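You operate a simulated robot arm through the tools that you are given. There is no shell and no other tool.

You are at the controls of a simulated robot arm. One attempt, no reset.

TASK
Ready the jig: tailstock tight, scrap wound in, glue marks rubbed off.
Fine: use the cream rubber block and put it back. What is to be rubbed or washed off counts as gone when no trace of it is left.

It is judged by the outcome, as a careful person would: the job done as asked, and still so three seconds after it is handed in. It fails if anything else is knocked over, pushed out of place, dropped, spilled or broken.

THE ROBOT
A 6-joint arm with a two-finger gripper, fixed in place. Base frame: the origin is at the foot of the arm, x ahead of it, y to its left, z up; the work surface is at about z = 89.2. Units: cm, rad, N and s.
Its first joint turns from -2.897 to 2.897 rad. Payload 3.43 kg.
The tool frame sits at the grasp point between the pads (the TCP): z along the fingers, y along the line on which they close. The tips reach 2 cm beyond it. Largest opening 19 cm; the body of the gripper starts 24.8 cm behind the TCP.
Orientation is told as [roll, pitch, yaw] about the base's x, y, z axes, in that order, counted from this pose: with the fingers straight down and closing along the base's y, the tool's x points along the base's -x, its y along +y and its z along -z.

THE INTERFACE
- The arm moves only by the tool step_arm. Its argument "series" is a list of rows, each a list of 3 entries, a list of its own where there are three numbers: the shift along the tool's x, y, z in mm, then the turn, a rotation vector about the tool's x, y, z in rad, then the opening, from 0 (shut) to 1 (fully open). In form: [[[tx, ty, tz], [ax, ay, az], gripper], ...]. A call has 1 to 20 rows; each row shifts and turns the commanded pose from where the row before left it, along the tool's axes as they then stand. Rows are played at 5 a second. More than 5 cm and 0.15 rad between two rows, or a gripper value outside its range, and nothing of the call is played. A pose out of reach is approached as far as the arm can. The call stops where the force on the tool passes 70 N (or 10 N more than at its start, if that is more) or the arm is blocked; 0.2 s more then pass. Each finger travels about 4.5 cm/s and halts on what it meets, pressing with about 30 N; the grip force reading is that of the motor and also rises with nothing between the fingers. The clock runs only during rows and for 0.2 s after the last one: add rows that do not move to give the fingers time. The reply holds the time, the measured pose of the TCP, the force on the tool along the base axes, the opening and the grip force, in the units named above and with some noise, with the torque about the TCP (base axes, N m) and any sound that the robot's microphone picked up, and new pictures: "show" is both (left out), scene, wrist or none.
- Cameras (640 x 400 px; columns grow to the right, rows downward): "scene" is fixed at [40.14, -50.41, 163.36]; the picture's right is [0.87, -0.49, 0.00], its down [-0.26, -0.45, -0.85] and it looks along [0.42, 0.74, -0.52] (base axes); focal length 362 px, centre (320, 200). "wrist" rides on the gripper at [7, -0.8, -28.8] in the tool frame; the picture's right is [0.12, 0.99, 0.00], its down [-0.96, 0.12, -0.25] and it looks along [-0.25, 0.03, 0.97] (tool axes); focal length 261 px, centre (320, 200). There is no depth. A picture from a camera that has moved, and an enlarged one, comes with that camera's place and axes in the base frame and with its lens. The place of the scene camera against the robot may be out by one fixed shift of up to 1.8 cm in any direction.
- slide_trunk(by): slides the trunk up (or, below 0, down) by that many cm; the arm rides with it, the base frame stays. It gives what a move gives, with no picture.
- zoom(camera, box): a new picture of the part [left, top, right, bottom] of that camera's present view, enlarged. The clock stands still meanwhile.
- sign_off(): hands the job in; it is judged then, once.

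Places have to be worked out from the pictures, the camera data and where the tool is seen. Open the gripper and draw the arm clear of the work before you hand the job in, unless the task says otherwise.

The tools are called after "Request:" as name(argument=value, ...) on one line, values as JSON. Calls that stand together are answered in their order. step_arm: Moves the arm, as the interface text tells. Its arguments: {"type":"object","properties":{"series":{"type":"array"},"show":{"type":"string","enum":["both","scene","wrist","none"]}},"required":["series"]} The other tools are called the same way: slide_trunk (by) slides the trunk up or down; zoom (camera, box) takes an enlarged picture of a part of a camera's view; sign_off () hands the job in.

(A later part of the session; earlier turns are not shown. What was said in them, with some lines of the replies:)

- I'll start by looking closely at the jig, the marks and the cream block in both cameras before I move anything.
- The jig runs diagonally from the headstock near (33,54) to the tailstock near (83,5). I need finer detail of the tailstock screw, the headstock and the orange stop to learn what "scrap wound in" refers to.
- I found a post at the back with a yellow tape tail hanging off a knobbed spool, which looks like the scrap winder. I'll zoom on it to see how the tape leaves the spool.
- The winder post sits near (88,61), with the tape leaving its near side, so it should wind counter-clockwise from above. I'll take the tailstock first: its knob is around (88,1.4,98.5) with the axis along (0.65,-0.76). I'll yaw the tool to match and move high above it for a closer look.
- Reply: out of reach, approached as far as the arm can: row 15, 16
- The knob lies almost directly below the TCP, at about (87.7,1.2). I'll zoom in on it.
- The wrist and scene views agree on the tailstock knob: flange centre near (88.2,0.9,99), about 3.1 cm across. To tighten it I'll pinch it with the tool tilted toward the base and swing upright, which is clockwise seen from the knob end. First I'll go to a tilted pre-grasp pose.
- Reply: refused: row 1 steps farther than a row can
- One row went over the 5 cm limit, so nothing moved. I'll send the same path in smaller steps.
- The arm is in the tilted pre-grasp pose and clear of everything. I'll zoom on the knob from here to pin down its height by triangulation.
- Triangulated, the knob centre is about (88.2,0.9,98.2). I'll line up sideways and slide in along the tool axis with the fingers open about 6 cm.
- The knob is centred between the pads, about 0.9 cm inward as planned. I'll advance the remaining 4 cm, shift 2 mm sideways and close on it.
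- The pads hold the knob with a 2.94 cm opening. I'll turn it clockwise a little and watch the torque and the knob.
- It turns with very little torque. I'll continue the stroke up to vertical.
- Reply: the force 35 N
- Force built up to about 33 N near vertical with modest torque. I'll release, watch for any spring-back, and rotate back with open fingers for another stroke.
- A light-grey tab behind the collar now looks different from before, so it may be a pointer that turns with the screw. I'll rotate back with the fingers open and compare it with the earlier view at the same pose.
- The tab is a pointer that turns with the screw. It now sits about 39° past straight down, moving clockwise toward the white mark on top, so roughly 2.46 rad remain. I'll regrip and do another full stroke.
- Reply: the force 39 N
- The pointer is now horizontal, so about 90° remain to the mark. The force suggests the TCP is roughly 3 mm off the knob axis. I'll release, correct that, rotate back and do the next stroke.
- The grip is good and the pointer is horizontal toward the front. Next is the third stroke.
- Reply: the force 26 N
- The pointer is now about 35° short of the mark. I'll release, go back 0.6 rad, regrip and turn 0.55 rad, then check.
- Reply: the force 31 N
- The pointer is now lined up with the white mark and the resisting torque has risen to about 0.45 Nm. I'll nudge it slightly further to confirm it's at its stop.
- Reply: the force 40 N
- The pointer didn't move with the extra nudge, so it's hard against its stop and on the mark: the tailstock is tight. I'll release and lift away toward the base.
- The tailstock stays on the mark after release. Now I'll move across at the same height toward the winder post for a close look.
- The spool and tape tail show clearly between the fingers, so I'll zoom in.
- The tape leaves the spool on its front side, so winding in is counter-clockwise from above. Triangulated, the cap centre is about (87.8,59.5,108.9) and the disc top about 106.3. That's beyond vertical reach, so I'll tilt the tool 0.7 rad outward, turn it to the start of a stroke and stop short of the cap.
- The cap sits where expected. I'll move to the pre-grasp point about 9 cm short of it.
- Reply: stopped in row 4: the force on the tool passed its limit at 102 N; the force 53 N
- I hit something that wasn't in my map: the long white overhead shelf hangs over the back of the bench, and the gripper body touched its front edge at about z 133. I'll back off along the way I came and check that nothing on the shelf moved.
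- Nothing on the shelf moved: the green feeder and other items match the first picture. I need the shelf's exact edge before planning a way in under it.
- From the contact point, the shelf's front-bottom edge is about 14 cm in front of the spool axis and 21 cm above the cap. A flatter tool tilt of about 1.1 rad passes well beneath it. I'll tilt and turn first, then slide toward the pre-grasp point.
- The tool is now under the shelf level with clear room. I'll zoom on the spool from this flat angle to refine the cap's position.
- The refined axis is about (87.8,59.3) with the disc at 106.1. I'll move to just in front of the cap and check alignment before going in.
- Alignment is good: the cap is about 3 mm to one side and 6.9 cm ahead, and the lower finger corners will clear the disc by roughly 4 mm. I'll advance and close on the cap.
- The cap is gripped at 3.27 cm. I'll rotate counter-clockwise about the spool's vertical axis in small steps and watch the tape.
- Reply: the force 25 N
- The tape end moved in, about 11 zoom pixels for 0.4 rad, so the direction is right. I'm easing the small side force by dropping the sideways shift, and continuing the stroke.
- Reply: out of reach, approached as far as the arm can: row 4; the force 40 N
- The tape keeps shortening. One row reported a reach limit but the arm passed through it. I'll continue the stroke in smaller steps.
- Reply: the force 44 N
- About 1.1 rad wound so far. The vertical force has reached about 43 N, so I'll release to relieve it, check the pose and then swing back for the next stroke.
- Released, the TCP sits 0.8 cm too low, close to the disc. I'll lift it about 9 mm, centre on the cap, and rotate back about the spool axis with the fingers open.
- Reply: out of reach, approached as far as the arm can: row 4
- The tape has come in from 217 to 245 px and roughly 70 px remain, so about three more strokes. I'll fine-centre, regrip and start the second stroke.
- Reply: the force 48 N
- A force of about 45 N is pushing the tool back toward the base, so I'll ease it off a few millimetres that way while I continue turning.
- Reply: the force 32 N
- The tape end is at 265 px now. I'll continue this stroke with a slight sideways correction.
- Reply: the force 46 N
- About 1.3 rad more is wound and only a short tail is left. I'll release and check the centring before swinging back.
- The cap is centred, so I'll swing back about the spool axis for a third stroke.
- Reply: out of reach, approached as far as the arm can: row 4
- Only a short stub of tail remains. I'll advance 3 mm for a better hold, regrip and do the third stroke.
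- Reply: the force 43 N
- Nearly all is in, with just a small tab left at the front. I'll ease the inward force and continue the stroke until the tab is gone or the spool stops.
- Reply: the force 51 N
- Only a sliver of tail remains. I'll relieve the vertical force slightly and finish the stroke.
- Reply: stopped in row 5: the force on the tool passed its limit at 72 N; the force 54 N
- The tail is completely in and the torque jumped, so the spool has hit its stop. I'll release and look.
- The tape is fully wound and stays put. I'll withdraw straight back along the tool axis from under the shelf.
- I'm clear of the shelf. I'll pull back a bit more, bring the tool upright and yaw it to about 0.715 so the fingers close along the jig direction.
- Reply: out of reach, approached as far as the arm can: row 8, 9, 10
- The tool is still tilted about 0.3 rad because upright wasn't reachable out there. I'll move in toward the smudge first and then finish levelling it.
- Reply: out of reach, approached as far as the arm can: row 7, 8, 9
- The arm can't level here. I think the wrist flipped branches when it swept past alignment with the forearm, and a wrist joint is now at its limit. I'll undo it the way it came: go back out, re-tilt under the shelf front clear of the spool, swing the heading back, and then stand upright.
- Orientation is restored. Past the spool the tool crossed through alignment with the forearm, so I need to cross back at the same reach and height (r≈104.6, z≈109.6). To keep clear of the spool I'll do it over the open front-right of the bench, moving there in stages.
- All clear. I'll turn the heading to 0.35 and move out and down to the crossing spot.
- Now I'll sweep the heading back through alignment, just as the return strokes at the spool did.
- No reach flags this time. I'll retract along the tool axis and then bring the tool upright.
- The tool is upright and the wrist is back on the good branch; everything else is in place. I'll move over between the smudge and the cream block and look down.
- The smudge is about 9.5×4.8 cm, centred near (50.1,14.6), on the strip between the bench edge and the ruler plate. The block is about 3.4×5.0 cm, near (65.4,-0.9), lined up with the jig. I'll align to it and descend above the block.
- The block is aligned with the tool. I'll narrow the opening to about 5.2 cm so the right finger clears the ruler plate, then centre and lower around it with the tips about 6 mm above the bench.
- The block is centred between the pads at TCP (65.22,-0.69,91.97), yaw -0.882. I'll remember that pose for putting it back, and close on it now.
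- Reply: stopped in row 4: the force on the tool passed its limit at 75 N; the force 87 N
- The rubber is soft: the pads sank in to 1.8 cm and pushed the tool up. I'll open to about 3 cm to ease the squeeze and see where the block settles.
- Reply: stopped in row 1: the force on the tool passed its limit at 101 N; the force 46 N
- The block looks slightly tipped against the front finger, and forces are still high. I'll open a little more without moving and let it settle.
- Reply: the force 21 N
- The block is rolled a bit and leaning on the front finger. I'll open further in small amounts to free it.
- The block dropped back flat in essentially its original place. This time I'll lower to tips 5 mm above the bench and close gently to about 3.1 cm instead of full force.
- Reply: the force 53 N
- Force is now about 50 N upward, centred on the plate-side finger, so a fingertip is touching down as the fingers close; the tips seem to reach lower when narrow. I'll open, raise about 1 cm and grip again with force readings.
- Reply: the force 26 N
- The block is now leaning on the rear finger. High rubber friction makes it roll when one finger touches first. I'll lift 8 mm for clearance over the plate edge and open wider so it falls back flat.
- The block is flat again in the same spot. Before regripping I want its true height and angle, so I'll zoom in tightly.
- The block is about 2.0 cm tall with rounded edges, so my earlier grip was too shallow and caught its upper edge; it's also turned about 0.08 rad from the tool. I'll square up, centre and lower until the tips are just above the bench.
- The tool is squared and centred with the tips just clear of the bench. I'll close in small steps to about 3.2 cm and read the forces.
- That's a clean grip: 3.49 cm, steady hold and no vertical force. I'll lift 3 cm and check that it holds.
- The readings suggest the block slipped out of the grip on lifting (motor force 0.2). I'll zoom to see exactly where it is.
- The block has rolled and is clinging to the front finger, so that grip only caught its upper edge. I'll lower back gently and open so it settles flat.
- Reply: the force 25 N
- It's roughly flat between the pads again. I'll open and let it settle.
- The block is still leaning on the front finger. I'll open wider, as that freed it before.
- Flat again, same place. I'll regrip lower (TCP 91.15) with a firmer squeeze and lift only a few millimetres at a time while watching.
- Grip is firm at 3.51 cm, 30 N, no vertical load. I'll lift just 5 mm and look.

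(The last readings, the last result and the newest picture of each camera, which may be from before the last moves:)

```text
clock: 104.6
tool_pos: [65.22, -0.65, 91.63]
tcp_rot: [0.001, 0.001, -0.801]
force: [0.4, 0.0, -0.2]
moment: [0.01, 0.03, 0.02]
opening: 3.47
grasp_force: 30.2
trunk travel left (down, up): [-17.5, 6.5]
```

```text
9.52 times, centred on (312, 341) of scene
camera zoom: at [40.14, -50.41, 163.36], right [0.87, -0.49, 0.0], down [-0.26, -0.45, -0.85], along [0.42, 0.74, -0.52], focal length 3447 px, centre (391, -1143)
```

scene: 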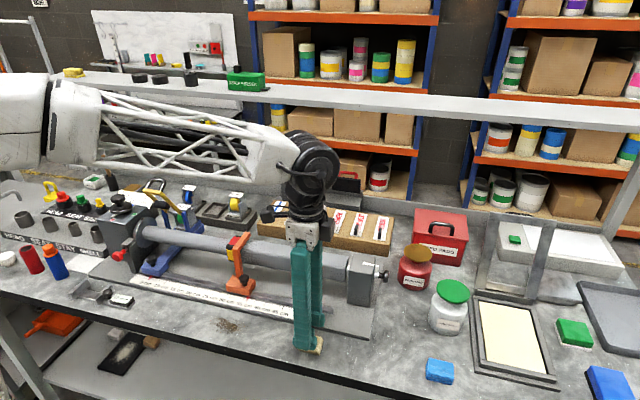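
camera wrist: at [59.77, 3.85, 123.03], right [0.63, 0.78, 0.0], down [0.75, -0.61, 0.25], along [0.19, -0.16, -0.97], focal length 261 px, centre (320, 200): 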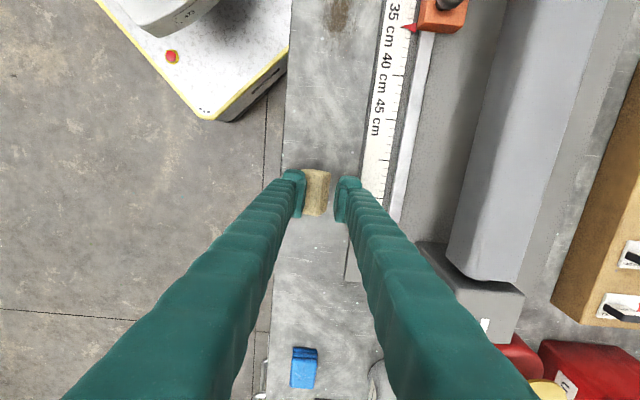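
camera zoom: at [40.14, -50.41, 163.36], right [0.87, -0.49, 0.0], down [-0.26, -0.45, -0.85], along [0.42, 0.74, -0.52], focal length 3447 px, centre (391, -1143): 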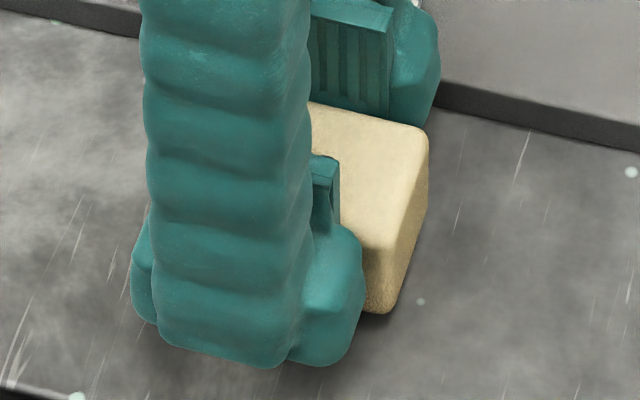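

The block now lifts flat and secure. I'll raise it another centimetre slowly and carry it over the smudge at a gentle pace.

Request:
step_arm(series=[[[0, 0, -3], [0, 0, 0], 0.15], [[0, 0, -4], [0, 0, 0], 0.15], [[5, 0, -3], [0, 0, 0], 0.15], [[10, 0, 0], [0, 0, 0], 0.15], [[13, 0, 0], [0, 0, 0], 0.15], [[13, 0, 0], [0, 0, 0], 0.15], [[13, 0, 0], [0, 0, 0], 0.15], [[13, 0, 0], [0, 0, 0], 0.15], [[13, 0, 0], [0, 0, 0], 0.15], [[13, 0, 0], [0, 0, 0], 0.15], [[13, 0, 0], [0, 0, 0], 0.15], [[13, 0, 0], [0, 0, 0], 0.15], [[13, 0, 0], [0, 0, 0], 0.15], [[13, 0, 0], [0, 0, 0], 0.15], [[13, 0, 0], [0, 0, 0], 0.15], [[13, 0, 0], [0, 0, 0], 0.15], [[13, 0, 0], [0, 0, 0], 0.15], [[13, 0, 0], [0, 0, 0], 0.15], [[10, 0, 0], [0, 0, 0], 0.15], [[0, 0, 0], [0, 0, 0], 0.15]])

Request:
zoom(camera="wrist", box=[250, 120, 390, 230])

Request:
zoom(camera="scene", box=[190, 280, 280, 350])

```text
clock: 108.8
tool_pos: [50.78, 13.98, 92.58]
tcp_rot: [-0.001, -0.001, -0.802]
force: [0.1, -0.3, -0.9]
moment: [0.01, 0.02, -0.01]
opening: 3.45
grasp_force: 30.2
trunk travel left (down, up): [-17.5, 6.5]
camera wrist: at [45.3, 18.7, 121.38], right [0.63, 0.78, 0.0], down [0.75, -0.61, 0.25], along [0.19, -0.16, -0.97], focal length 261 px, centre (320, 200)
```

scene: 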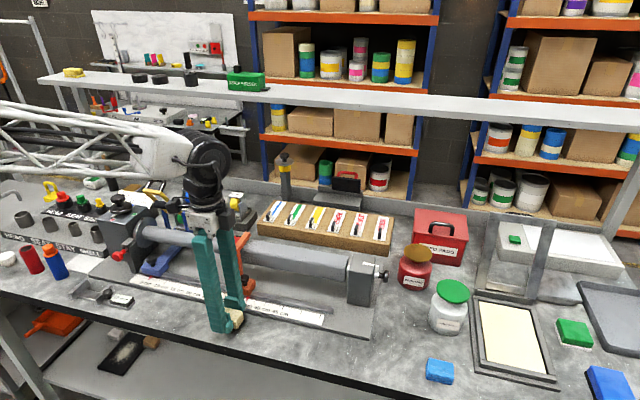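
wrist: 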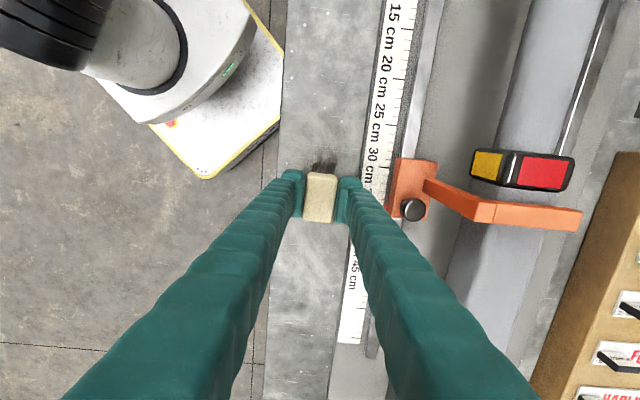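

```text
3.64 times, centred on (320, 175) of wrist
camera zoom: at [45.3, 18.7, 121.38], right [0.63, 0.78, 0.0], down [0.75, -0.61, 0.25], along [0.19, -0.16, -0.97], focal length 948 px, centre (320, 291)
```

zoom: 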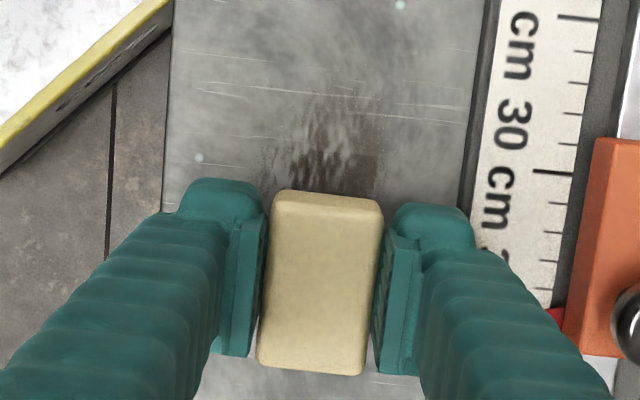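

```text
5.71 times, centred on (235, 315) of scene
camera zoom: at [40.14, -50.41, 163.36], right [0.87, -0.49, 0.0], down [-0.26, -0.45, -0.85], along [0.42, 0.74, -0.52], focal length 2068 px, centre (806, -457)
```

zoom: 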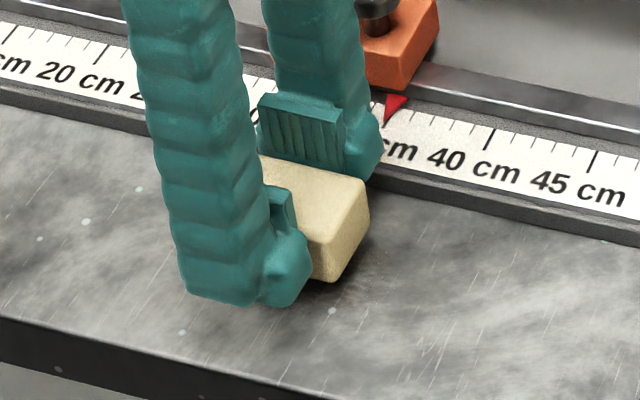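

The block is right over the smudge and firmly held. I'll lower to light contact and read the force.

Request:
step_arm(series=[[[0, 0, 5], [0, 0, 0], 0.15], [[0, 0, 5], [0, 0, 0], 0.15], [[0, 0, 3.5], [0, 0, 0], 0.15], [[0, 0, 0.7], [0, 0, 0], 0.15], [[0, 0, 0], [0, 0, 0], 0.15]], show="none")

```text
clock: 110.0
tool_pos: [50.73, 14.14, 91.2]
tcp_rot: [0.001, -0.002, -0.801]
force: [-0.3, 1.2, -0.3]
moment: [-0.01, 0.02, -0.01]
opening: 3.47
grasp_force: 29.5
trunk travel left (down, up): [-17.5, 6.5]
```

No contact force yet at 91.2, so I'll go down 1 mm at a time.

Request:
step_arm(series=[[[0, 0, 1], [0, 0, 0], 0.15], [[0, 0, 0], [0, 0, 0], 0.15]], show="none")

Request:
step_arm(series=[[[0, 0, 1], [0, 0, 0], 0.15], [[0, 0, 0], [0, 0, 0], 0.15]], show="none")

```text
clock: 110.6
tool_pos: [50.73, 14.11, 91.18]
tcp_rot: [0.001, -0.003, -0.802]
force: [0.6, -0.9, 8.6]
moment: [0.0, 0.01, -0.01]
opening: 3.49
grasp_force: 30.2
trunk travel left (down, up): [-17.5, 6.5]
```

```text
clock: 111.2
tool_pos: [50.79, 14.16, 91.09]
tcp_rot: [0.001, -0.001, -0.801]
force: [-2.5, -0.1, 28.3]
moment: [-0.08, 0.07, 0.03]
opening: 3.46
grasp_force: 30.3
trunk travel left (down, up): [-17.5, 6.5]
```

Contact: about 9 N at 91.18 and 28 N at 91.09. I'll back off to roughly 10 N and rub back and forth along the smudge's long direction.

Request:
step_arm(series=[[[0, 0, -0.9], [0, 0, 0], 0.15], [[12.5, -0.7, 0], [0, 0, 0], 0.15], [[12.5, -0.7, 0], [0, 0, 0], 0.15], [[12.5, -0.7, 0], [0, 0, 0], 0.15], [[12.5, -0.7, 0], [0, 0, 0], 0.15], [[-13.3, 0.75, 0], [0, 0, 0], 0.15], [[-13.3, 0.75, 0], [0, 0, 0], 0.15], [[-13.3, 0.75, 0], [0, 0, 0], 0.15], [[-13.3, 0.75, 0], [0, 0, 0], 0.15], [[-13.3, 0.75, 0], [0, 0, 0], 0.15], [[-13.3, 0.75, 0], [0, 0, 0], 0.15], [[0, 0, 0], [0, 0, 0], 0.15]])

Request:
zoom(camera="wrist", box=[250, 100, 390, 230])

Request:
zoom(camera="scene", box=[190, 280, 290, 360])

```text
clock: 113.8
tool_pos: [52.94, 12.23, 91.1]
tcp_rot: [-0.001, -0.001, -0.799]
force: [-7.4, 9.0, 14.3]
moment: [0.12, 0.08, 0.03]
opening: 3.44
grasp_force: 30.0
trunk travel left (down, up): [-17.5, 6.5]
camera wrist: at [47.5, 16.71, 119.84], right [0.63, 0.78, 0.0], down [0.75, -0.61, 0.25], along [0.19, -0.16, -0.97], focal length 261 px, centre (320, 200)
```

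scene: 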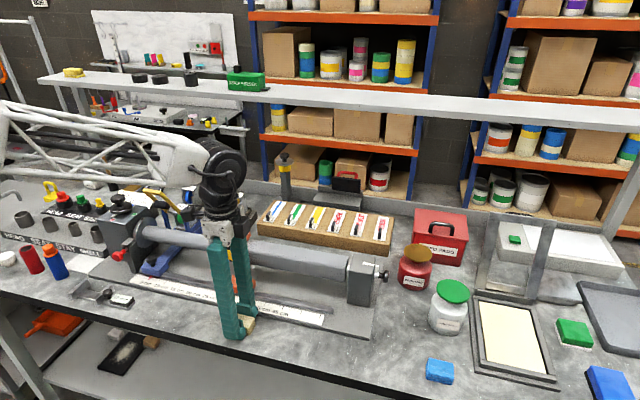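
wrist: 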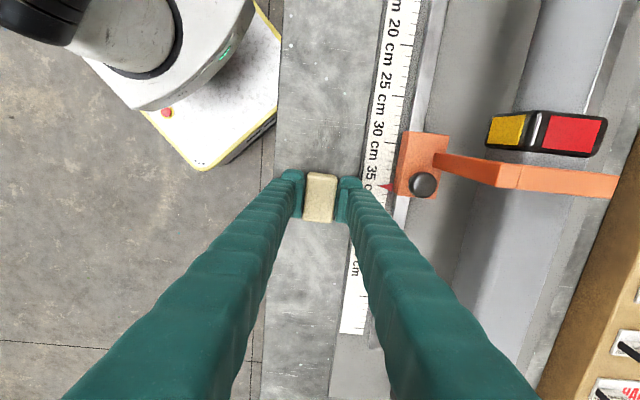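

```text
3.08 times, centred on (320, 165) of wrist
camera zoom: at [47.5, 16.71, 119.84], right [0.63, 0.78, 0.0], down [0.75, -0.61, 0.25], along [0.19, -0.16, -0.97], focal length 802 px, centre (320, 308)
```

zoom: 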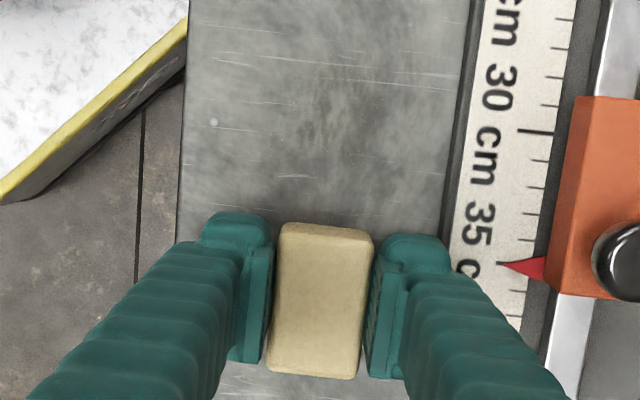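

```text
5.00 times, centred on (240, 320) of scene
camera zoom: at [40.14, -50.41, 163.36], right [0.87, -0.49, 0.0], down [-0.26, -0.45, -0.85], along [0.42, 0.74, -0.52], focal length 1810 px, centre (720, -400)
```

zoom: 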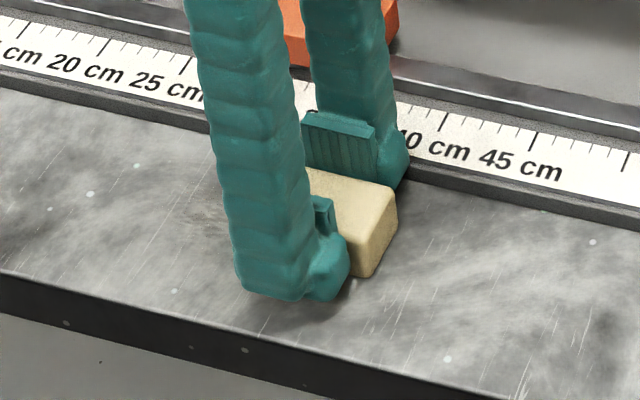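

It's working: the smudge has faded strongly down the middle. I'll do passes along the front side of the mark.

Request:
step_arm(series=[[[-0.7, -12, 0], [0, 0, 0], 0.15], [[14, -0.8, 0], [0, 0, 0], 0.15], [[14, -0.8, 0], [0, 0, 0], 0.15], [[14, -0.8, 0], [0, 0, 0], 0.15], [[14, -0.8, 0], [0, 0, 0], 0.15], [[14, -0.8, 0], [0, 0, 0], 0.15], [[14, -0.8, 0], [0, 0, 0], 0.15], [[-14, 0.8, 0], [0, 0, 0], 0.15], [[-14, 0.8, 0], [0, 0, 0], 0.15], [[-14, 0.8, 0], [0, 0, 0], 0.15], [[-14, 0.8, 0], [0, 0, 0], 0.15], [[-14, 0.8, 0], [0, 0, 0], 0.15], [[-14, 0.8, 0], [0, 0, 0], 0.15], [[0, 0, 0], [0, 0, 0], 0.15]], show="none")

Request:
zoom(camera="wrist", box=[250, 100, 390, 230])

```text
clock: 116.8
tool_pos: [52.08, 11.33, 91.16]
tcp_rot: [0.0, 0.0, -0.802]
force: [0.3, 0.2, -1.0]
moment: [0.03, -0.02, -0.01]
opening: 3.46
grasp_force: 30.2
trunk travel left (down, up): [-17.5, 6.5]
```

```text
3.08 times, centred on (320, 165) of wrist
camera zoom: at [46.73, 15.82, 119.85], right [0.63, 0.78, 0.0], down [0.75, -0.61, 0.25], along [0.19, -0.16, -0.97], focal length 802 px, centre (320, 308)
```

zoom: 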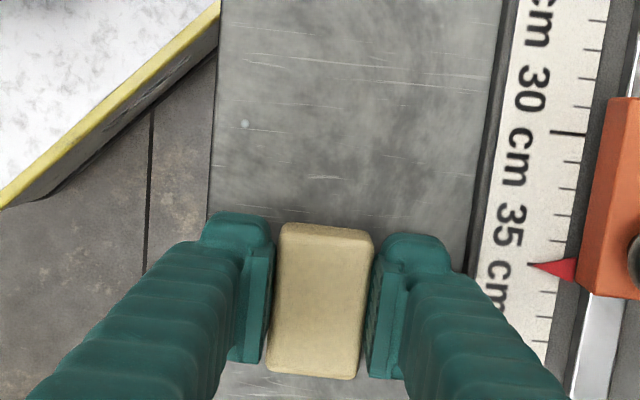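

Nearly gone. Next are passes along the plate side, staying clear of the plate edge, with slightly more downward contact.

Request:
step_arm(series=[[[0.5, 9, 0.4], [0, 0, 0], 0.15], [[0.5, 8.5, 0.4], [0, 0, 0], 0.15], [[14, -0.8, 0], [0, 0, 0], 0.15], [[14, -0.8, 0], [0, 0, 0], 0.15], [[14, -0.8, 0], [0, 0, 0], 0.15], [[14, -0.8, 0], [0, 0, 0], 0.15], [[14, -0.8, 0], [0, 0, 0], 0.15], [[14, -0.8, 0], [0, 0, 0], 0.15], [[0, -8, 0], [0, 0, 0], 0.15], [[-14, 0.8, 0], [0, 0, 0], 0.15], [[-14, 0.8, 0], [0, 0, 0], 0.15], [[-14, 0.8, 0], [0, 0, 0], 0.15], [[-14, 0.8, 0], [0, 0, 0], 0.15], [[-14, 0.8, 0], [0, 0, 0], 0.15], [[-14, 0.8, 0], [0, 0, 0], 0.15], [[-14, 0.8, 0], [0, 0, 0], 0.15], [[0, 0, 0], [0, 0, 0], 0.15]], show="none")

Request:
zoom(camera="wrist", box=[250, 100, 390, 230])

Request:
zoom(camera="scene", box=[190, 290, 270, 350])

```text
clock: 120.4
tool_pos: [53.83, 11.03, 91.15]
tcp_rot: [0.0, 0.0, -0.801]
force: [-10.6, 10.4, 23.5]
moment: [0.12, 0.13, -0.04]
opening: 3.42
grasp_force: 29.6
trunk travel left (down, up): [-17.5, 6.5]
```

```text
3.08 times, centred on (320, 165) of wrist
camera zoom: at [48.33, 15.56, 119.79], right [0.63, 0.78, 0.0], down [0.75, -0.61, 0.25], along [0.19, -0.16, -0.97], focal length 802 px, centre (320, 308)
```

zoom: 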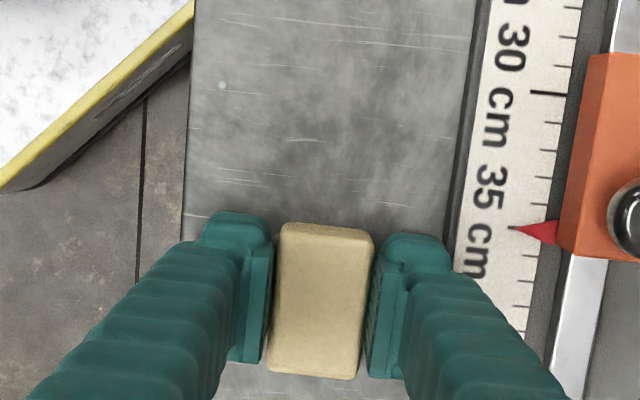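

```text
6.67 times, centred on (230, 320) of scene
camera zoom: at [40.14, -50.41, 163.36], right [0.87, -0.49, 0.0], down [-0.26, -0.45, -0.85], along [0.42, 0.74, -0.52], focal length 2413 px, centre (920, -600)
```

zoom: 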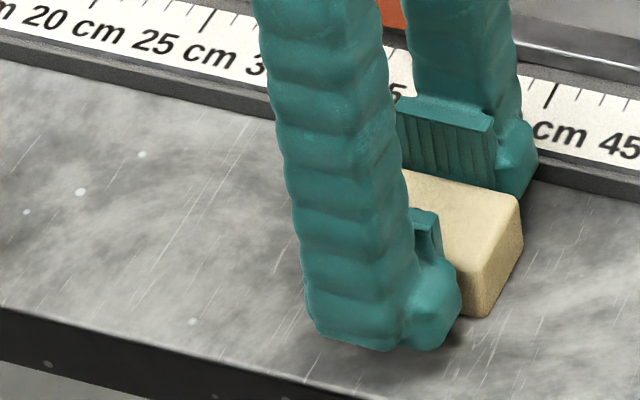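

No trace shows in the uncovered area. For safety I'll do one more long pass over the centre and both sides, past the ends of where the mark was.

Request:
step_arm(series=[[[0, 0, 0.3], [0, 0, 0], 0.15], [[14.5, -0.8, 0], [0, 0, 0], 0.15], [[14.5, -0.8, 0], [0, 0, 0], 0.15], [[14.5, -0.8, 0], [0, 0, 0], 0.15], [[14.5, -0.8, 0], [0, 0, 0], 0.15], [[14.5, -0.8, 0], [0, 0, 0], 0.15], [[14.5, -0.8, 0], [0, 0, 0], 0.15], [[14.5, -0.8, 0], [0, 0, 0], 0.15], [[0.4, 8, 0], [0, 0, 0], 0.15], [[-14.5, 0.8, 0], [0, 0, 0], 0.15], [[-14.5, 0.8, 0], [0, 0, 0], 0.15], [[-14.5, 0.8, 0], [0, 0, 0], 0.15], [[-14.5, 0.8, 0], [0, 0, 0], 0.15], [[-14.5, 0.8, 0], [0, 0, 0], 0.15], [[-14.5, 0.8, 0], [0, 0, 0], 0.15], [[-14.5, 0.8, 0], [0, 0, 0], 0.15], [[0, 0, 0], [0, 0, 0], 0.15]], show="none")

Request:
step_arm(series=[[[-0.6, -10, 0], [0, 0, 0], 0.15], [[-0.6, -9, 0], [0, 0, 0], 0.15], [[14.5, -0.8, 0], [0, 0, 0], 0.15], [[14.5, -0.8, 0], [0, 0, 0], 0.15], [[14.5, -0.8, 0], [0, 0, 0], 0.15], [[14.5, -0.8, 0], [0, 0, 0], 0.15], [[14.5, -0.8, 0], [0, 0, 0], 0.15], [[14.5, -0.8, 0], [0, 0, 0], 0.15], [[14.5, -0.8, 0], [0, 0, 0], 0.15], [[-14.5, 0.8, 0], [0, 0, 0], 0.15], [[-14.5, 0.8, 0], [0, 0, 0], 0.15], [[-14.5, 0.8, 0], [0, 0, 0], 0.15], [[-14.5, 0.8, 0], [0, 0, 0], 0.15], [[-14.5, 0.8, 0], [0, 0, 0], 0.15], [[-14.5, 0.8, 0], [0, 0, 0], 0.15], [[-14.5, 0.8, 0], [0, 0, 0], 0.15], [[0, 0, 0], [0, 0, 0], 0.15]], show="wrist")

```text
clock: 124.0
tool_pos: [54.38, 11.61, 90.99]
tcp_rot: [-0.004, -0.002, -0.799]
force: [-3.2, 0.3, 2.9]
moment: [-0.05, -0.06, -0.06]
opening: 3.45
grasp_force: 30.2
trunk travel left (down, up): [-17.5, 6.5]
```

```text
clock: 127.6
tool_pos: [53.08, 10.19, 91.02]
tcp_rot: [0.0, 0.001, -0.802]
force: [-3.4, 4.0, 5.6]
moment: [0.08, 0.09, 0.0]
opening: 3.46
grasp_force: 30.2
trunk travel left (down, up): [-17.5, 6.5]
camera wrist: at [47.64, 14.75, 119.74], right [0.63, 0.78, 0.0], down [0.75, -0.61, 0.25], along [0.19, -0.16, -0.97], focal length 261 px, centre (320, 200)
```

wrist: 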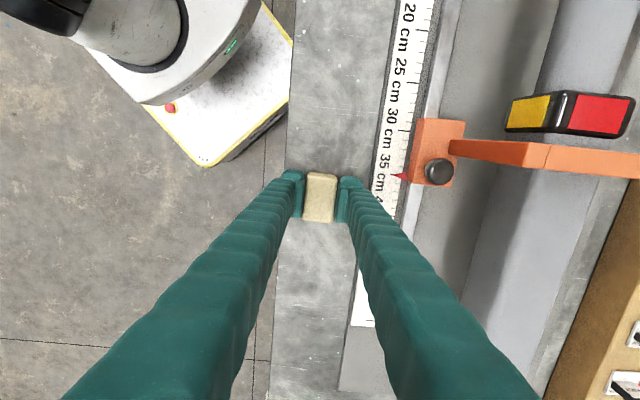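

I'll lift the block slowly and carry it back toward its place, then inspect the rubbed area.

Request:
step_arm(series=[[[0, 0, -2.5], [0, 0, 0], 0.15], [[0, 0, -2.5], [0, 0, 0], 0.15], [[0, 0, -4], [0, 0, 0], 0.15], [[-6, 0.4, -4], [0, 0, 0], 0.15], [[-12, 0.9, 0], [0, 0, 0], 0.15], [[-12, 0.9, 0], [0, 0, 0], 0.15], [[-12, 0.9, 0], [0, 0, 0], 0.15], [[-12, 0.9, 0], [0, 0, 0], 0.15], [[-12, 0.9, 0], [0, 0, 0], 0.15], [[-12, 0.9, 0], [0, 0, 0], 0.15], [[-12, 0.9, 0], [0, 0, 0], 0.15], [[-12, 0.9, 0], [0, 0, 0], 0.15], [[-12, 0.9, 0], [0, 0, 0], 0.15], [[-12, 0.9, 0], [0, 0, 0], 0.15], [[-12, 0.9, 0], [0, 0, 0], 0.15], [[-12, 0.9, 0], [0, 0, 0], 0.15], [[-12, 0.9, 0], [0, 0, 0], 0.15], [[0, 0, 0], [0, 0, 0], 0.15]])

Request:
zoom(camera="scene", box=[180, 285, 290, 355])

Request:
zoom(camera="wrist", box=[265, 0, 385, 110])

Request:
zoom(camera="wrist", box=[285, 155, 355, 225])

```text
clock: 131.4
tool_pos: [65.38, -0.59, 92.36]
tcp_rot: [0.0, 0.001, -0.802]
force: [0.3, -0.8, 0.1]
moment: [0.0, 0.03, -0.03]
opening: 3.47
grasp_force: 29.7
trunk travel left (down, up): [-17.5, 6.5]
camera wrist: at [59.85, 3.99, 121.04], right [0.63, 0.78, 0.0], down [0.75, -0.61, 0.25], along [0.19, -0.16, -0.97], focal length 261 px, centre (320, 200)
```

scene: 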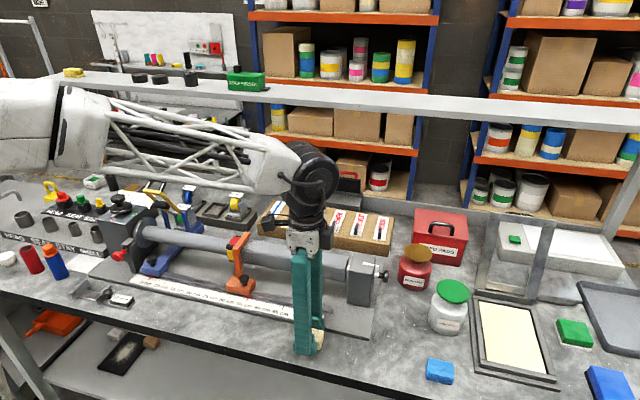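
wrist: 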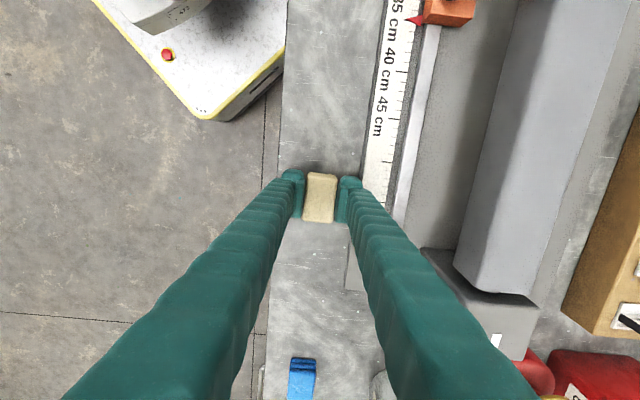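

```text
5.71 times, centred on (235, 320) of scene
camera zoom: at [40.14, -50.41, 163.36], right [0.87, -0.49, 0.0], down [-0.26, -0.45, -0.85], along [0.42, 0.74, -0.52], focal length 2068 px, centre (806, -486)
```

zoom: 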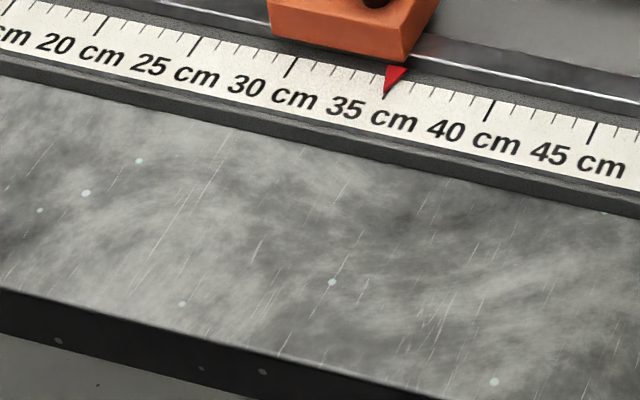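

```text
3.64 times, centred on (325, 55) of wrist
camera zoom: at [59.85, 3.99, 121.04], right [0.63, 0.78, 0.0], down [0.75, -0.61, 0.25], along [0.19, -0.16, -0.97], focal length 948 px, centre (302, 727)
```

zoom: 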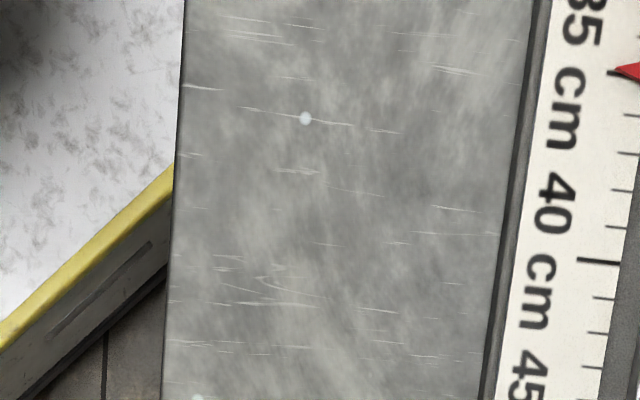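

```text
5.71 times, centred on (320, 190) of wrist
camera zoom: at [59.85, 3.99, 121.04], right [0.63, 0.78, 0.0], down [0.75, -0.61, 0.25], along [0.19, -0.16, -0.97], focal length 1489 px, centre (320, 257)
```

zoom: 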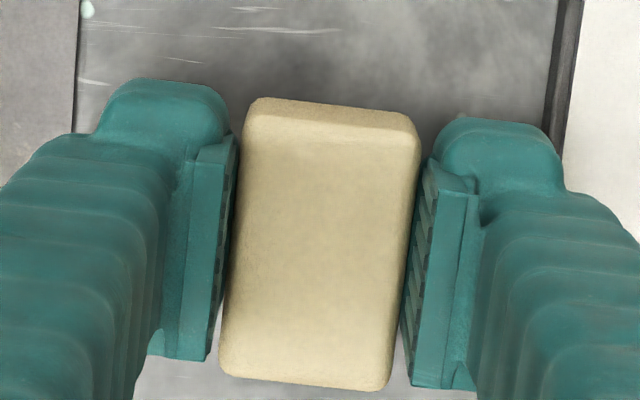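

The brown mark is gone in both views. Before setting the block down I'll check closely for any faint residue or other glue marks.

Request:
zoom(camera="scene", box=[200, 305, 256, 343])

Request:
zoom(camera="scene", box=[60, 260, 220, 360])

Request:
zoom(camera="scene", box=[140, 220, 300, 320])

Request:
zoom(camera="scene", box=[300, 260, 480, 390])

```text
10.53 times, centred on (228, 324) of scene
camera zoom: at [40.14, -50.41, 163.36], right [0.87, -0.49, 0.0], down [-0.26, -0.45, -0.85], along [0.42, 0.74, -0.52], focal length 3810 px, centre (1288, -1105)
```

zoom: 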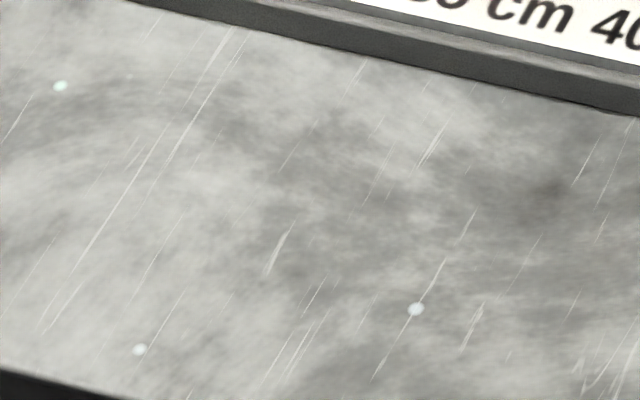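

```text
4.00 times, centred on (140, 310) of scene
camera zoom: at [40.14, -50.41, 163.36], right [0.87, -0.49, 0.0], down [-0.26, -0.45, -0.85], along [0.42, 0.74, -0.52], focal length 1448 px, centre (1040, -240)
```

zoom: 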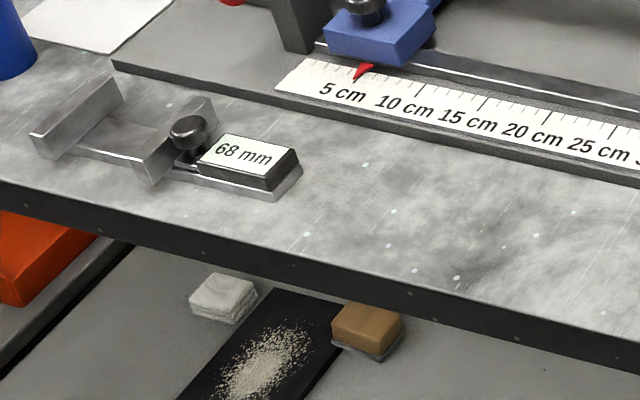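

```text
4.00 times, centred on (220, 270) of scene
camera zoom: at [40.14, -50.41, 163.36], right [0.87, -0.49, 0.0], down [-0.26, -0.45, -0.85], along [0.42, 0.74, -0.52], focal length 1448 px, centre (720, -80)
```

zoom: 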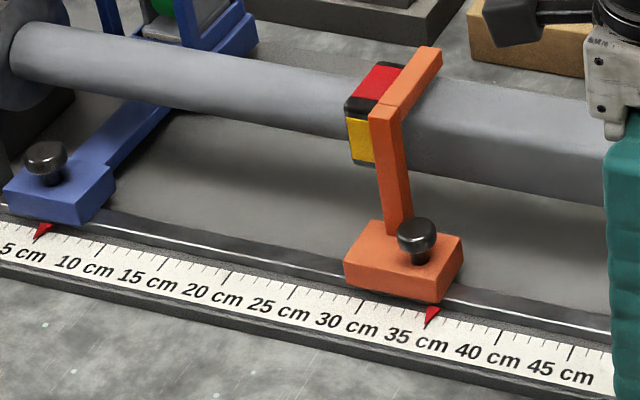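

```text
3.08 times, centred on (390, 325) of scene
camera zoom: at [40.14, -50.41, 163.36], right [0.87, -0.49, 0.0], down [-0.26, -0.45, -0.85], along [0.42, 0.74, -0.52], focal length 1114 px, centre (105, -185)
```

zoom: 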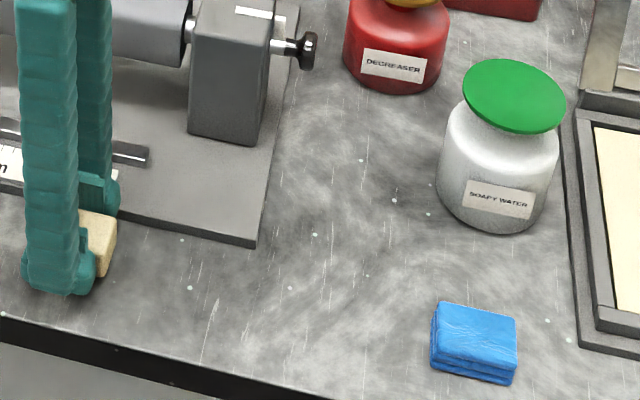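

There may be a faint warm tint near the front side of where the mark was; hard to tell from the bench texture. To be sure, I'll go back over it, starting with a close look.

Request:
step_arm(series=[[[12.1, -1.36, 0], [0, 0, 0], 0.15], [[12.1, -1.36, 0], [0, 0, 0], 0.15], [[12.1, -1.36, 0], [0, 0, 0], 0.15], [[12.1, -1.36, 0], [0, 0, 0], 0.15], [[12.1, -1.36, 0], [0, 0, 0], 0.15], [[12.1, -1.36, 0], [0, 0, 0], 0.15], [[12.1, -1.36, 0], [0, 0, 0], 0.15], [[12.1, -1.36, 0], [0, 0, 0], 0.15], [[12.1, -1.36, 0], [0, 0, 0], 0.15], [[12.1, -1.36, 0], [0, 0, 0], 0.15], [[12.1, -1.36, 0], [0, 0, 0], 0.15], [[12.1, -1.36, 0], [0, 0, 0], 0.15], [[0, 0, 0], [0, 0, 0], 0.15]], show="none")

Request:
zoom(camera="wrist", box=[270, 90, 370, 180])

Request:
zoom(camera="wrist", box=[295, 110, 345, 150])

```text
clock: 134.2
tool_pos: [53.91, 8.73, 92.31]
tcp_rot: [0.001, 0.0, -0.801]
force: [0.8, 0.0, -0.7]
moment: [-0.02, 0.03, 0.01]
opening: 3.47
grasp_force: 30.3
trunk travel left (down, up): [-17.5, 6.5]
```

```text
4.44 times, centred on (320, 135) of wrist
camera zoom: at [48.47, 13.23, 121.05], right [0.63, 0.78, 0.0], down [0.75, -0.61, 0.25], along [0.19, -0.16, -0.97], focal length 1158 px, centre (320, 489)
```

zoom: 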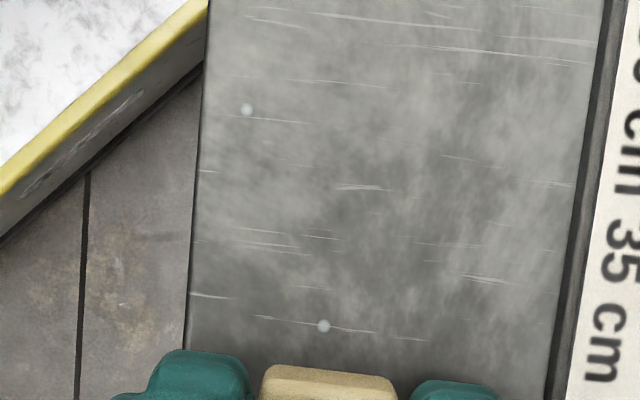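

```text
10.00 times, centred on (320, 130) of wrist
camera zoom: at [48.47, 13.23, 121.05], right [0.63, 0.78, 0.0], down [0.75, -0.61, 0.25], along [0.19, -0.16, -0.97], focal length 2606 px, centre (320, 900)
```

zoom: 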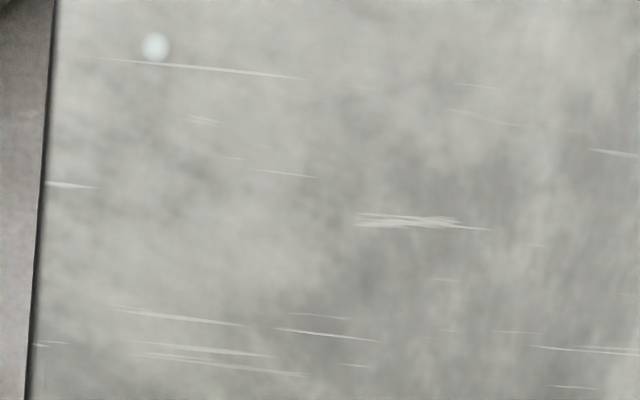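

The close view is clean grey with no brown at all. I'll still do one insurance pass along the front side and middle.

Request:
step_arm(series=[[[6, -0.3, 5], [0, 0, 0], 0.15], [[6, -0.3, 4], [0, 0, 0], 0.15], [[4, -0.2, 2.9], [0, 0, 0], 0.15], [[13, -0.7, 0], [0, 0, 0], 0.15], [[13, -0.7, 0], [0, 0, 0], 0.15], [[13, -0.7, 0], [0, 0, 0], 0.15], [[13, -0.7, 0], [0, 0, 0], 0.15], [[13, -0.7, 0], [0, 0, 0], 0.15], [[13, -0.7, 0], [0, 0, 0], 0.15], [[13, -0.7, 0], [0, 0, 0], 0.15], [[0.6, 10, 0], [0, 0, 0], 0.15], [[0.6, 10, 0], [0, 0, 0], 0.15], [[-13, 0.7, 0], [0, 0, 0], 0.15], [[-13, 0.7, 0], [0, 0, 0], 0.15], [[-13, 0.7, 0], [0, 0, 0], 0.15], [[-13, 0.7, 0], [0, 0, 0], 0.15], [[-13, 0.7, 0], [0, 0, 0], 0.15], [[-13, 0.7, 0], [0, 0, 0], 0.15], [[-13, 0.7, 0], [0, 0, 0], 0.15], [[0, 0, 0], [0, 0, 0], 0.15]], show="none")

Request:
zoom(camera="wrist", box=[270, 90, 370, 230])

```text
clock: 138.4
tool_pos: [54.1, 11.22, 91.08]
tcp_rot: [-0.001, -0.004, -0.798]
force: [-0.3, 1.0, -0.9]
moment: [0.01, -0.01, -0.01]
opening: 3.47
grasp_force: 30.1
trunk travel left (down, up): [-17.5, 6.5]
```

```text
2.86 times, centred on (320, 160) of wrist
camera zoom: at [48.64, 15.76, 119.86], right [0.63, 0.78, 0.0], down [0.75, -0.61, 0.25], along [0.19, -0.16, -0.97], focal length 745 px, centre (320, 314)
```

zoom: 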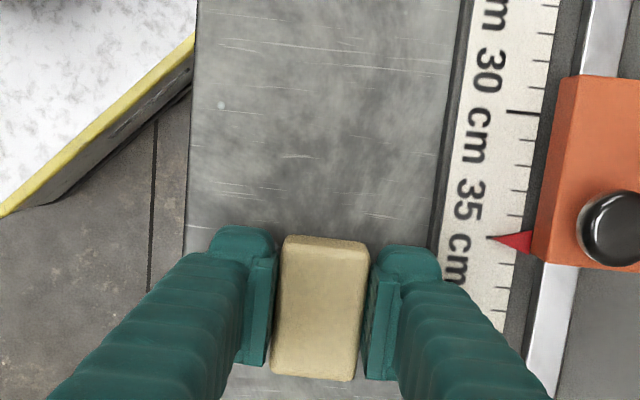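

Clean. Now I'll lift gently and carry the block back to its original spot.

Request:
step_arm(series=[[[0, 0, -2.5], [0, 0, 0], 0.15], [[0, 0, -2.5], [0, 0, 0], 0.15], [[0, 0, -3], [0, 0, 0], 0.15], [[-6.4, -0.1, -3], [0, 0, 0], 0.15], [[-12, -0.18, 0], [0, 0, 0], 0.15], [[-12, -0.18, 0], [0, 0, 0], 0.15], [[-12, -0.18, 0], [0, 0, 0], 0.15], [[-12, -0.18, 0], [0, 0, 0], 0.15], [[-12, -0.18, 0], [0, 0, 0], 0.15], [[-12, -0.18, 0], [0, 0, 0], 0.15], [[-12, -0.18, 0], [0, 0, 0], 0.15], [[-12, -0.18, 0], [0, 0, 0], 0.15], [[-12, -0.18, 0], [0, 0, 0], 0.15], [[-12, -0.18, 0], [0, 0, 0], 0.15], [[-12, -0.18, 0], [0, 0, 0], 0.15], [[-12, -0.18, 0], [0, 0, 0], 0.15], [[-12, -0.18, 0], [0, 0, 0], 0.15], [[0, 0, 0], [0, 0, 0], 0.15]], show="none")

Request:
zoom(camera="scene", box=[200, 300, 340, 370])

```text
clock: 142.2
tool_pos: [65.22, -0.63, 92.26]
tcp_rot: [-0.001, 0.002, -0.801]
force: [0.5, -1.3, -0.7]
moment: [-0.02, -0.01, 0.0]
opening: 3.45
grasp_force: 29.8
trunk travel left (down, up): [-17.5, 6.5]
```

```text
4.57 times, centred on (270, 335) of scene
camera zoom: at [40.14, -50.41, 163.36], right [0.87, -0.49, 0.0], down [-0.26, -0.45, -0.85], along [0.42, 0.74, -0.52], focal length 1655 px, centre (549, -417)
```

zoom: 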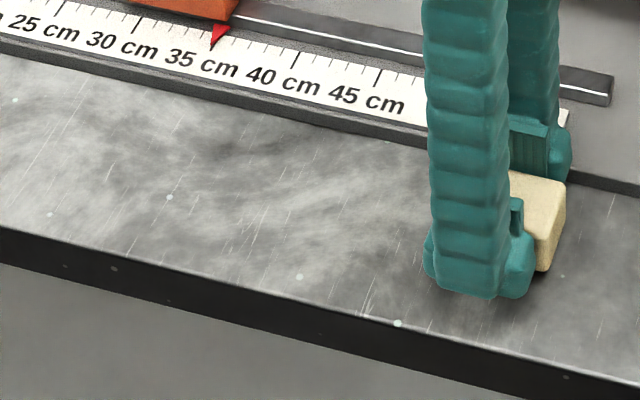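

At the original spot. I'll lower until the block just touches the bench and then open.

Request:
step_arm(series=[[[0, 0, 4], [0, 0, 0], 0.15], [[0, 0, 4], [0, 0, 0], 0.15], [[0, 0, 2.5], [0, 0, 0], 0.15], [[0, 0, 0.8], [0, 0, 0], 0.15], [[0, 0, 0], [0, 0, 0], 0.15]], show="none")

Request:
step_arm(series=[[[0, 0, 0], [0, 0, 0], 0.19], [[0, 0, 0], [0, 0, 0], 0.24], [[0, 0, 0], [0, 0, 0], 0.28], [[0, 0, 0], [0, 0, 0], 0.28]], show="none")

Request:
zoom(camera="wrist", box=[270, 150, 370, 230])

Request:
zoom(camera="scene", box=[290, 320, 335, 362])

```text
clock: 143.4
tool_pos: [65.23, -0.63, 91.27]
tcp_rot: [0.0, -0.001, -0.802]
force: [0.9, 0.3, -0.7]
moment: [0.03, -0.01, 0.04]
opening: 3.44
grasp_force: 30.2
trunk travel left (down, up): [-17.5, 6.5]
```

```text
clock: 144.4
tool_pos: [65.24, -0.53, 91.06]
tcp_rot: [0.0, 0.0, -0.801]
force: [0.0, -0.1, -1.1]
moment: [-0.02, 0.0, 0.0]
opening: 5.31
grasp_force: 0.1
trunk travel left (down, up): [-17.5, 6.5]
```

```text
5.00 times, centred on (320, 190) of wrist
camera zoom: at [59.79, 3.94, 119.83], right [0.63, 0.78, 0.0], down [0.75, -0.61, 0.25], along [0.19, -0.16, -0.97], focal length 1303 px, centre (320, 250)
```

zoom: 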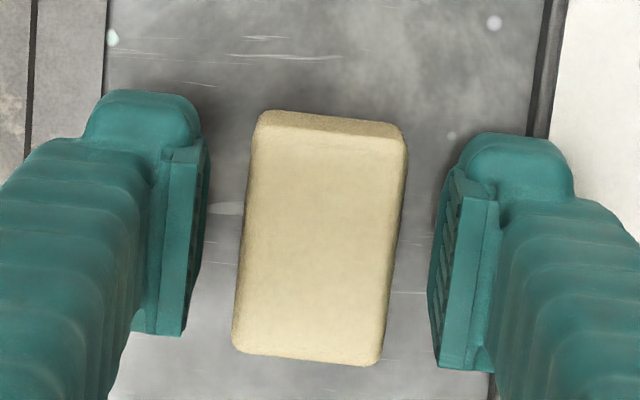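

```text
9.52 times, centred on (312, 341) of scene
camera zoom: at [40.14, -50.41, 163.36], right [0.87, -0.49, 0.0], down [-0.26, -0.45, -0.85], along [0.42, 0.74, -0.52], focal length 3447 px, centre (391, -1143)
```

zoom: 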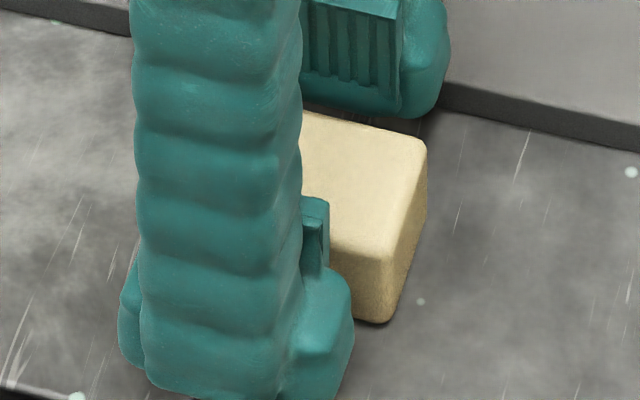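

The block sits flat in its place and both fingers are clear. I'll rise straight up and draw the arm back.

Request:
step_arm(series=[[[0, 0, -5], [0, 0, 0], 0.28], [[0, 0, -15], [0, 0, 0], 0.28], [[0, 0, -25], [0, 0, 0], 0.28], [[0, 0, -40], [0, 0, 0], 0.28], [[0, 0, -40], [0, 0, 0], 0.3], [[0, 0, -40], [0, 0, 0], 0.4], [[0, 0, -40], [0, 0, 0], 0.5], [[0, 0, -40], [0, 0, 0], 0.5], [[0, 0, -40], [0, 0, 0], 0.5], [[30, -35, 0], [0, 0, 0], 0.5], [[30, -35, 0], [0, 0, 0], 0.5], [[30, -35, 0], [0, 0, 0], 0.5], [[30, -35, 0], [0, 0, 0], 0.5], [[0, 0, 0], [0, 0, 0], 0.5]])

Request:
zoom(camera="scene", box=[200, 220, 400, 360])

Request:
zoom(camera="scene", box=[240, 140, 400, 250])

Request:
zoom(camera="scene", box=[200, 300, 340, 370])

```text
clock: 147.4
tool_pos: [46.92, -1.77, 119.82]
tcp_rot: [-0.002, -0.002, -0.802]
force: [-0.5, -0.4, -0.1]
moment: [-0.02, -0.06, 0.0]
opening: 9.5
grasp_force: 0.1
trunk travel left (down, up): [-17.5, 6.5]
camera wrist: at [41.32, 2.78, 148.48], right [0.63, 0.78, 0.0], down [0.75, -0.61, 0.25], along [0.19, -0.16, -0.97], focal length 261 px, centre (320, 200)
```

scene: 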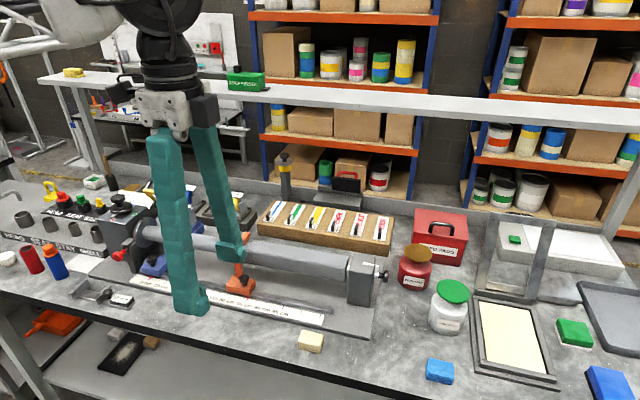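
wrist: 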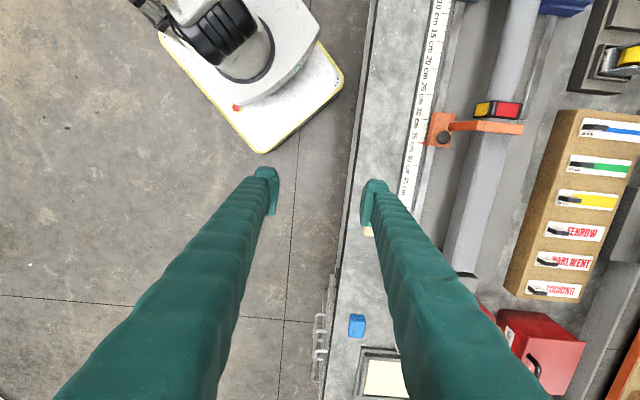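

```text
2.86 times, centred on (300, 290) of scene
camera zoom: at [40.14, -50.41, 163.36], right [0.87, -0.49, 0.0], down [-0.26, -0.45, -0.85], along [0.42, 0.74, -0.52], focal length 1034 px, centre (377, -57)
```

zoom: 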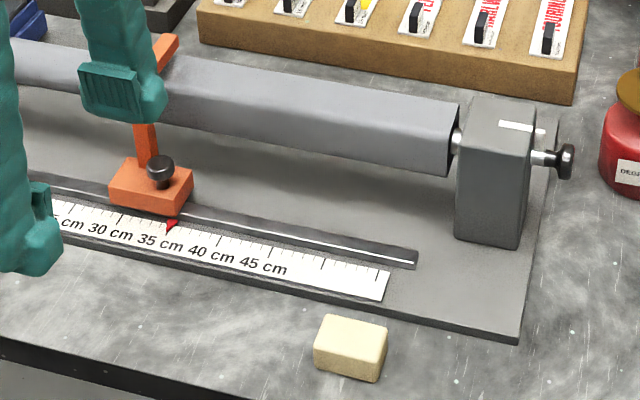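

```text
3.64 times, centred on (320, 195) of scene
camera zoom: at [40.14, -50.41, 163.36], right [0.87, -0.49, 0.0], down [-0.26, -0.45, -0.85], along [0.42, 0.74, -0.52], focal length 1316 px, centre (320, 218)
```

zoom: 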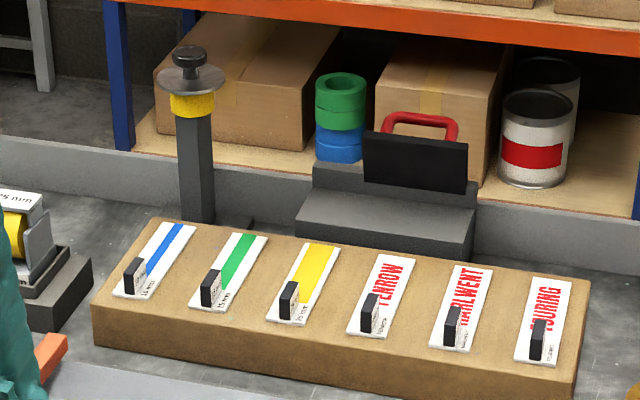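

```text
4.57 times, centred on (270, 335) of scene
camera zoom: at [40.14, -50.41, 163.36], right [0.87, -0.49, 0.0], down [-0.26, -0.45, -0.85], along [0.42, 0.74, -0.52], focal length 1655 px, centre (549, -417)
```

zoom: 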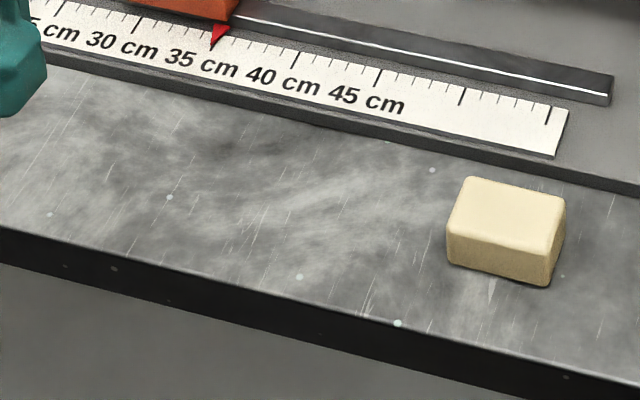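

All three jobs check out:
- **Tailstock:** the pointer is on its mark.
- **Scrap:** the tail is fully wound onto the spool.
- **Glue mark:** gone.

The block matches its starting position in the picture, the gripper is open and empty, and the arm is drawn back off the bench. I'm handing in.

Request:
sign_off()

```text
The job is handed in.
```

I've handed the job in: the tailstock is tight, the scrap is wound in and the glue mark is rubbed off. I haven't seen a verdict, so this is from my own last pictures and readings.

- **Tailstock:** I turned the screw clockwise until its pointer lined up with the white mark on top and it would go no further. It stayed there after I let go.
- **Scrap:** I wound the yellow tape tail in fully, until the spool came to a stop. No loose end shows.
- **Glue marks:** I found one brown smudge, on the bench in front of the ruler, and rubbed it off with the cream block. Close-ups show no trace. I saw no other marks in the areas I looked at, though I didn't search the whole bench.
- **Cream block:** it is flat and back in its original spot, judging by the starting picture.

**Two mishaps along the way:**
- **Shelf contact:** on the way to the spool, a gripper finger hit the front edge of the overhead shelf at about 100 N. I backed off straight away. The shelf and the items on it look unmoved in the pictures.
- **Block grip:** the cream block rolled against the fingers several times before I got a firm hold. It settled flat in place each time.

The arm ended open, empty and drawn back off the bench.
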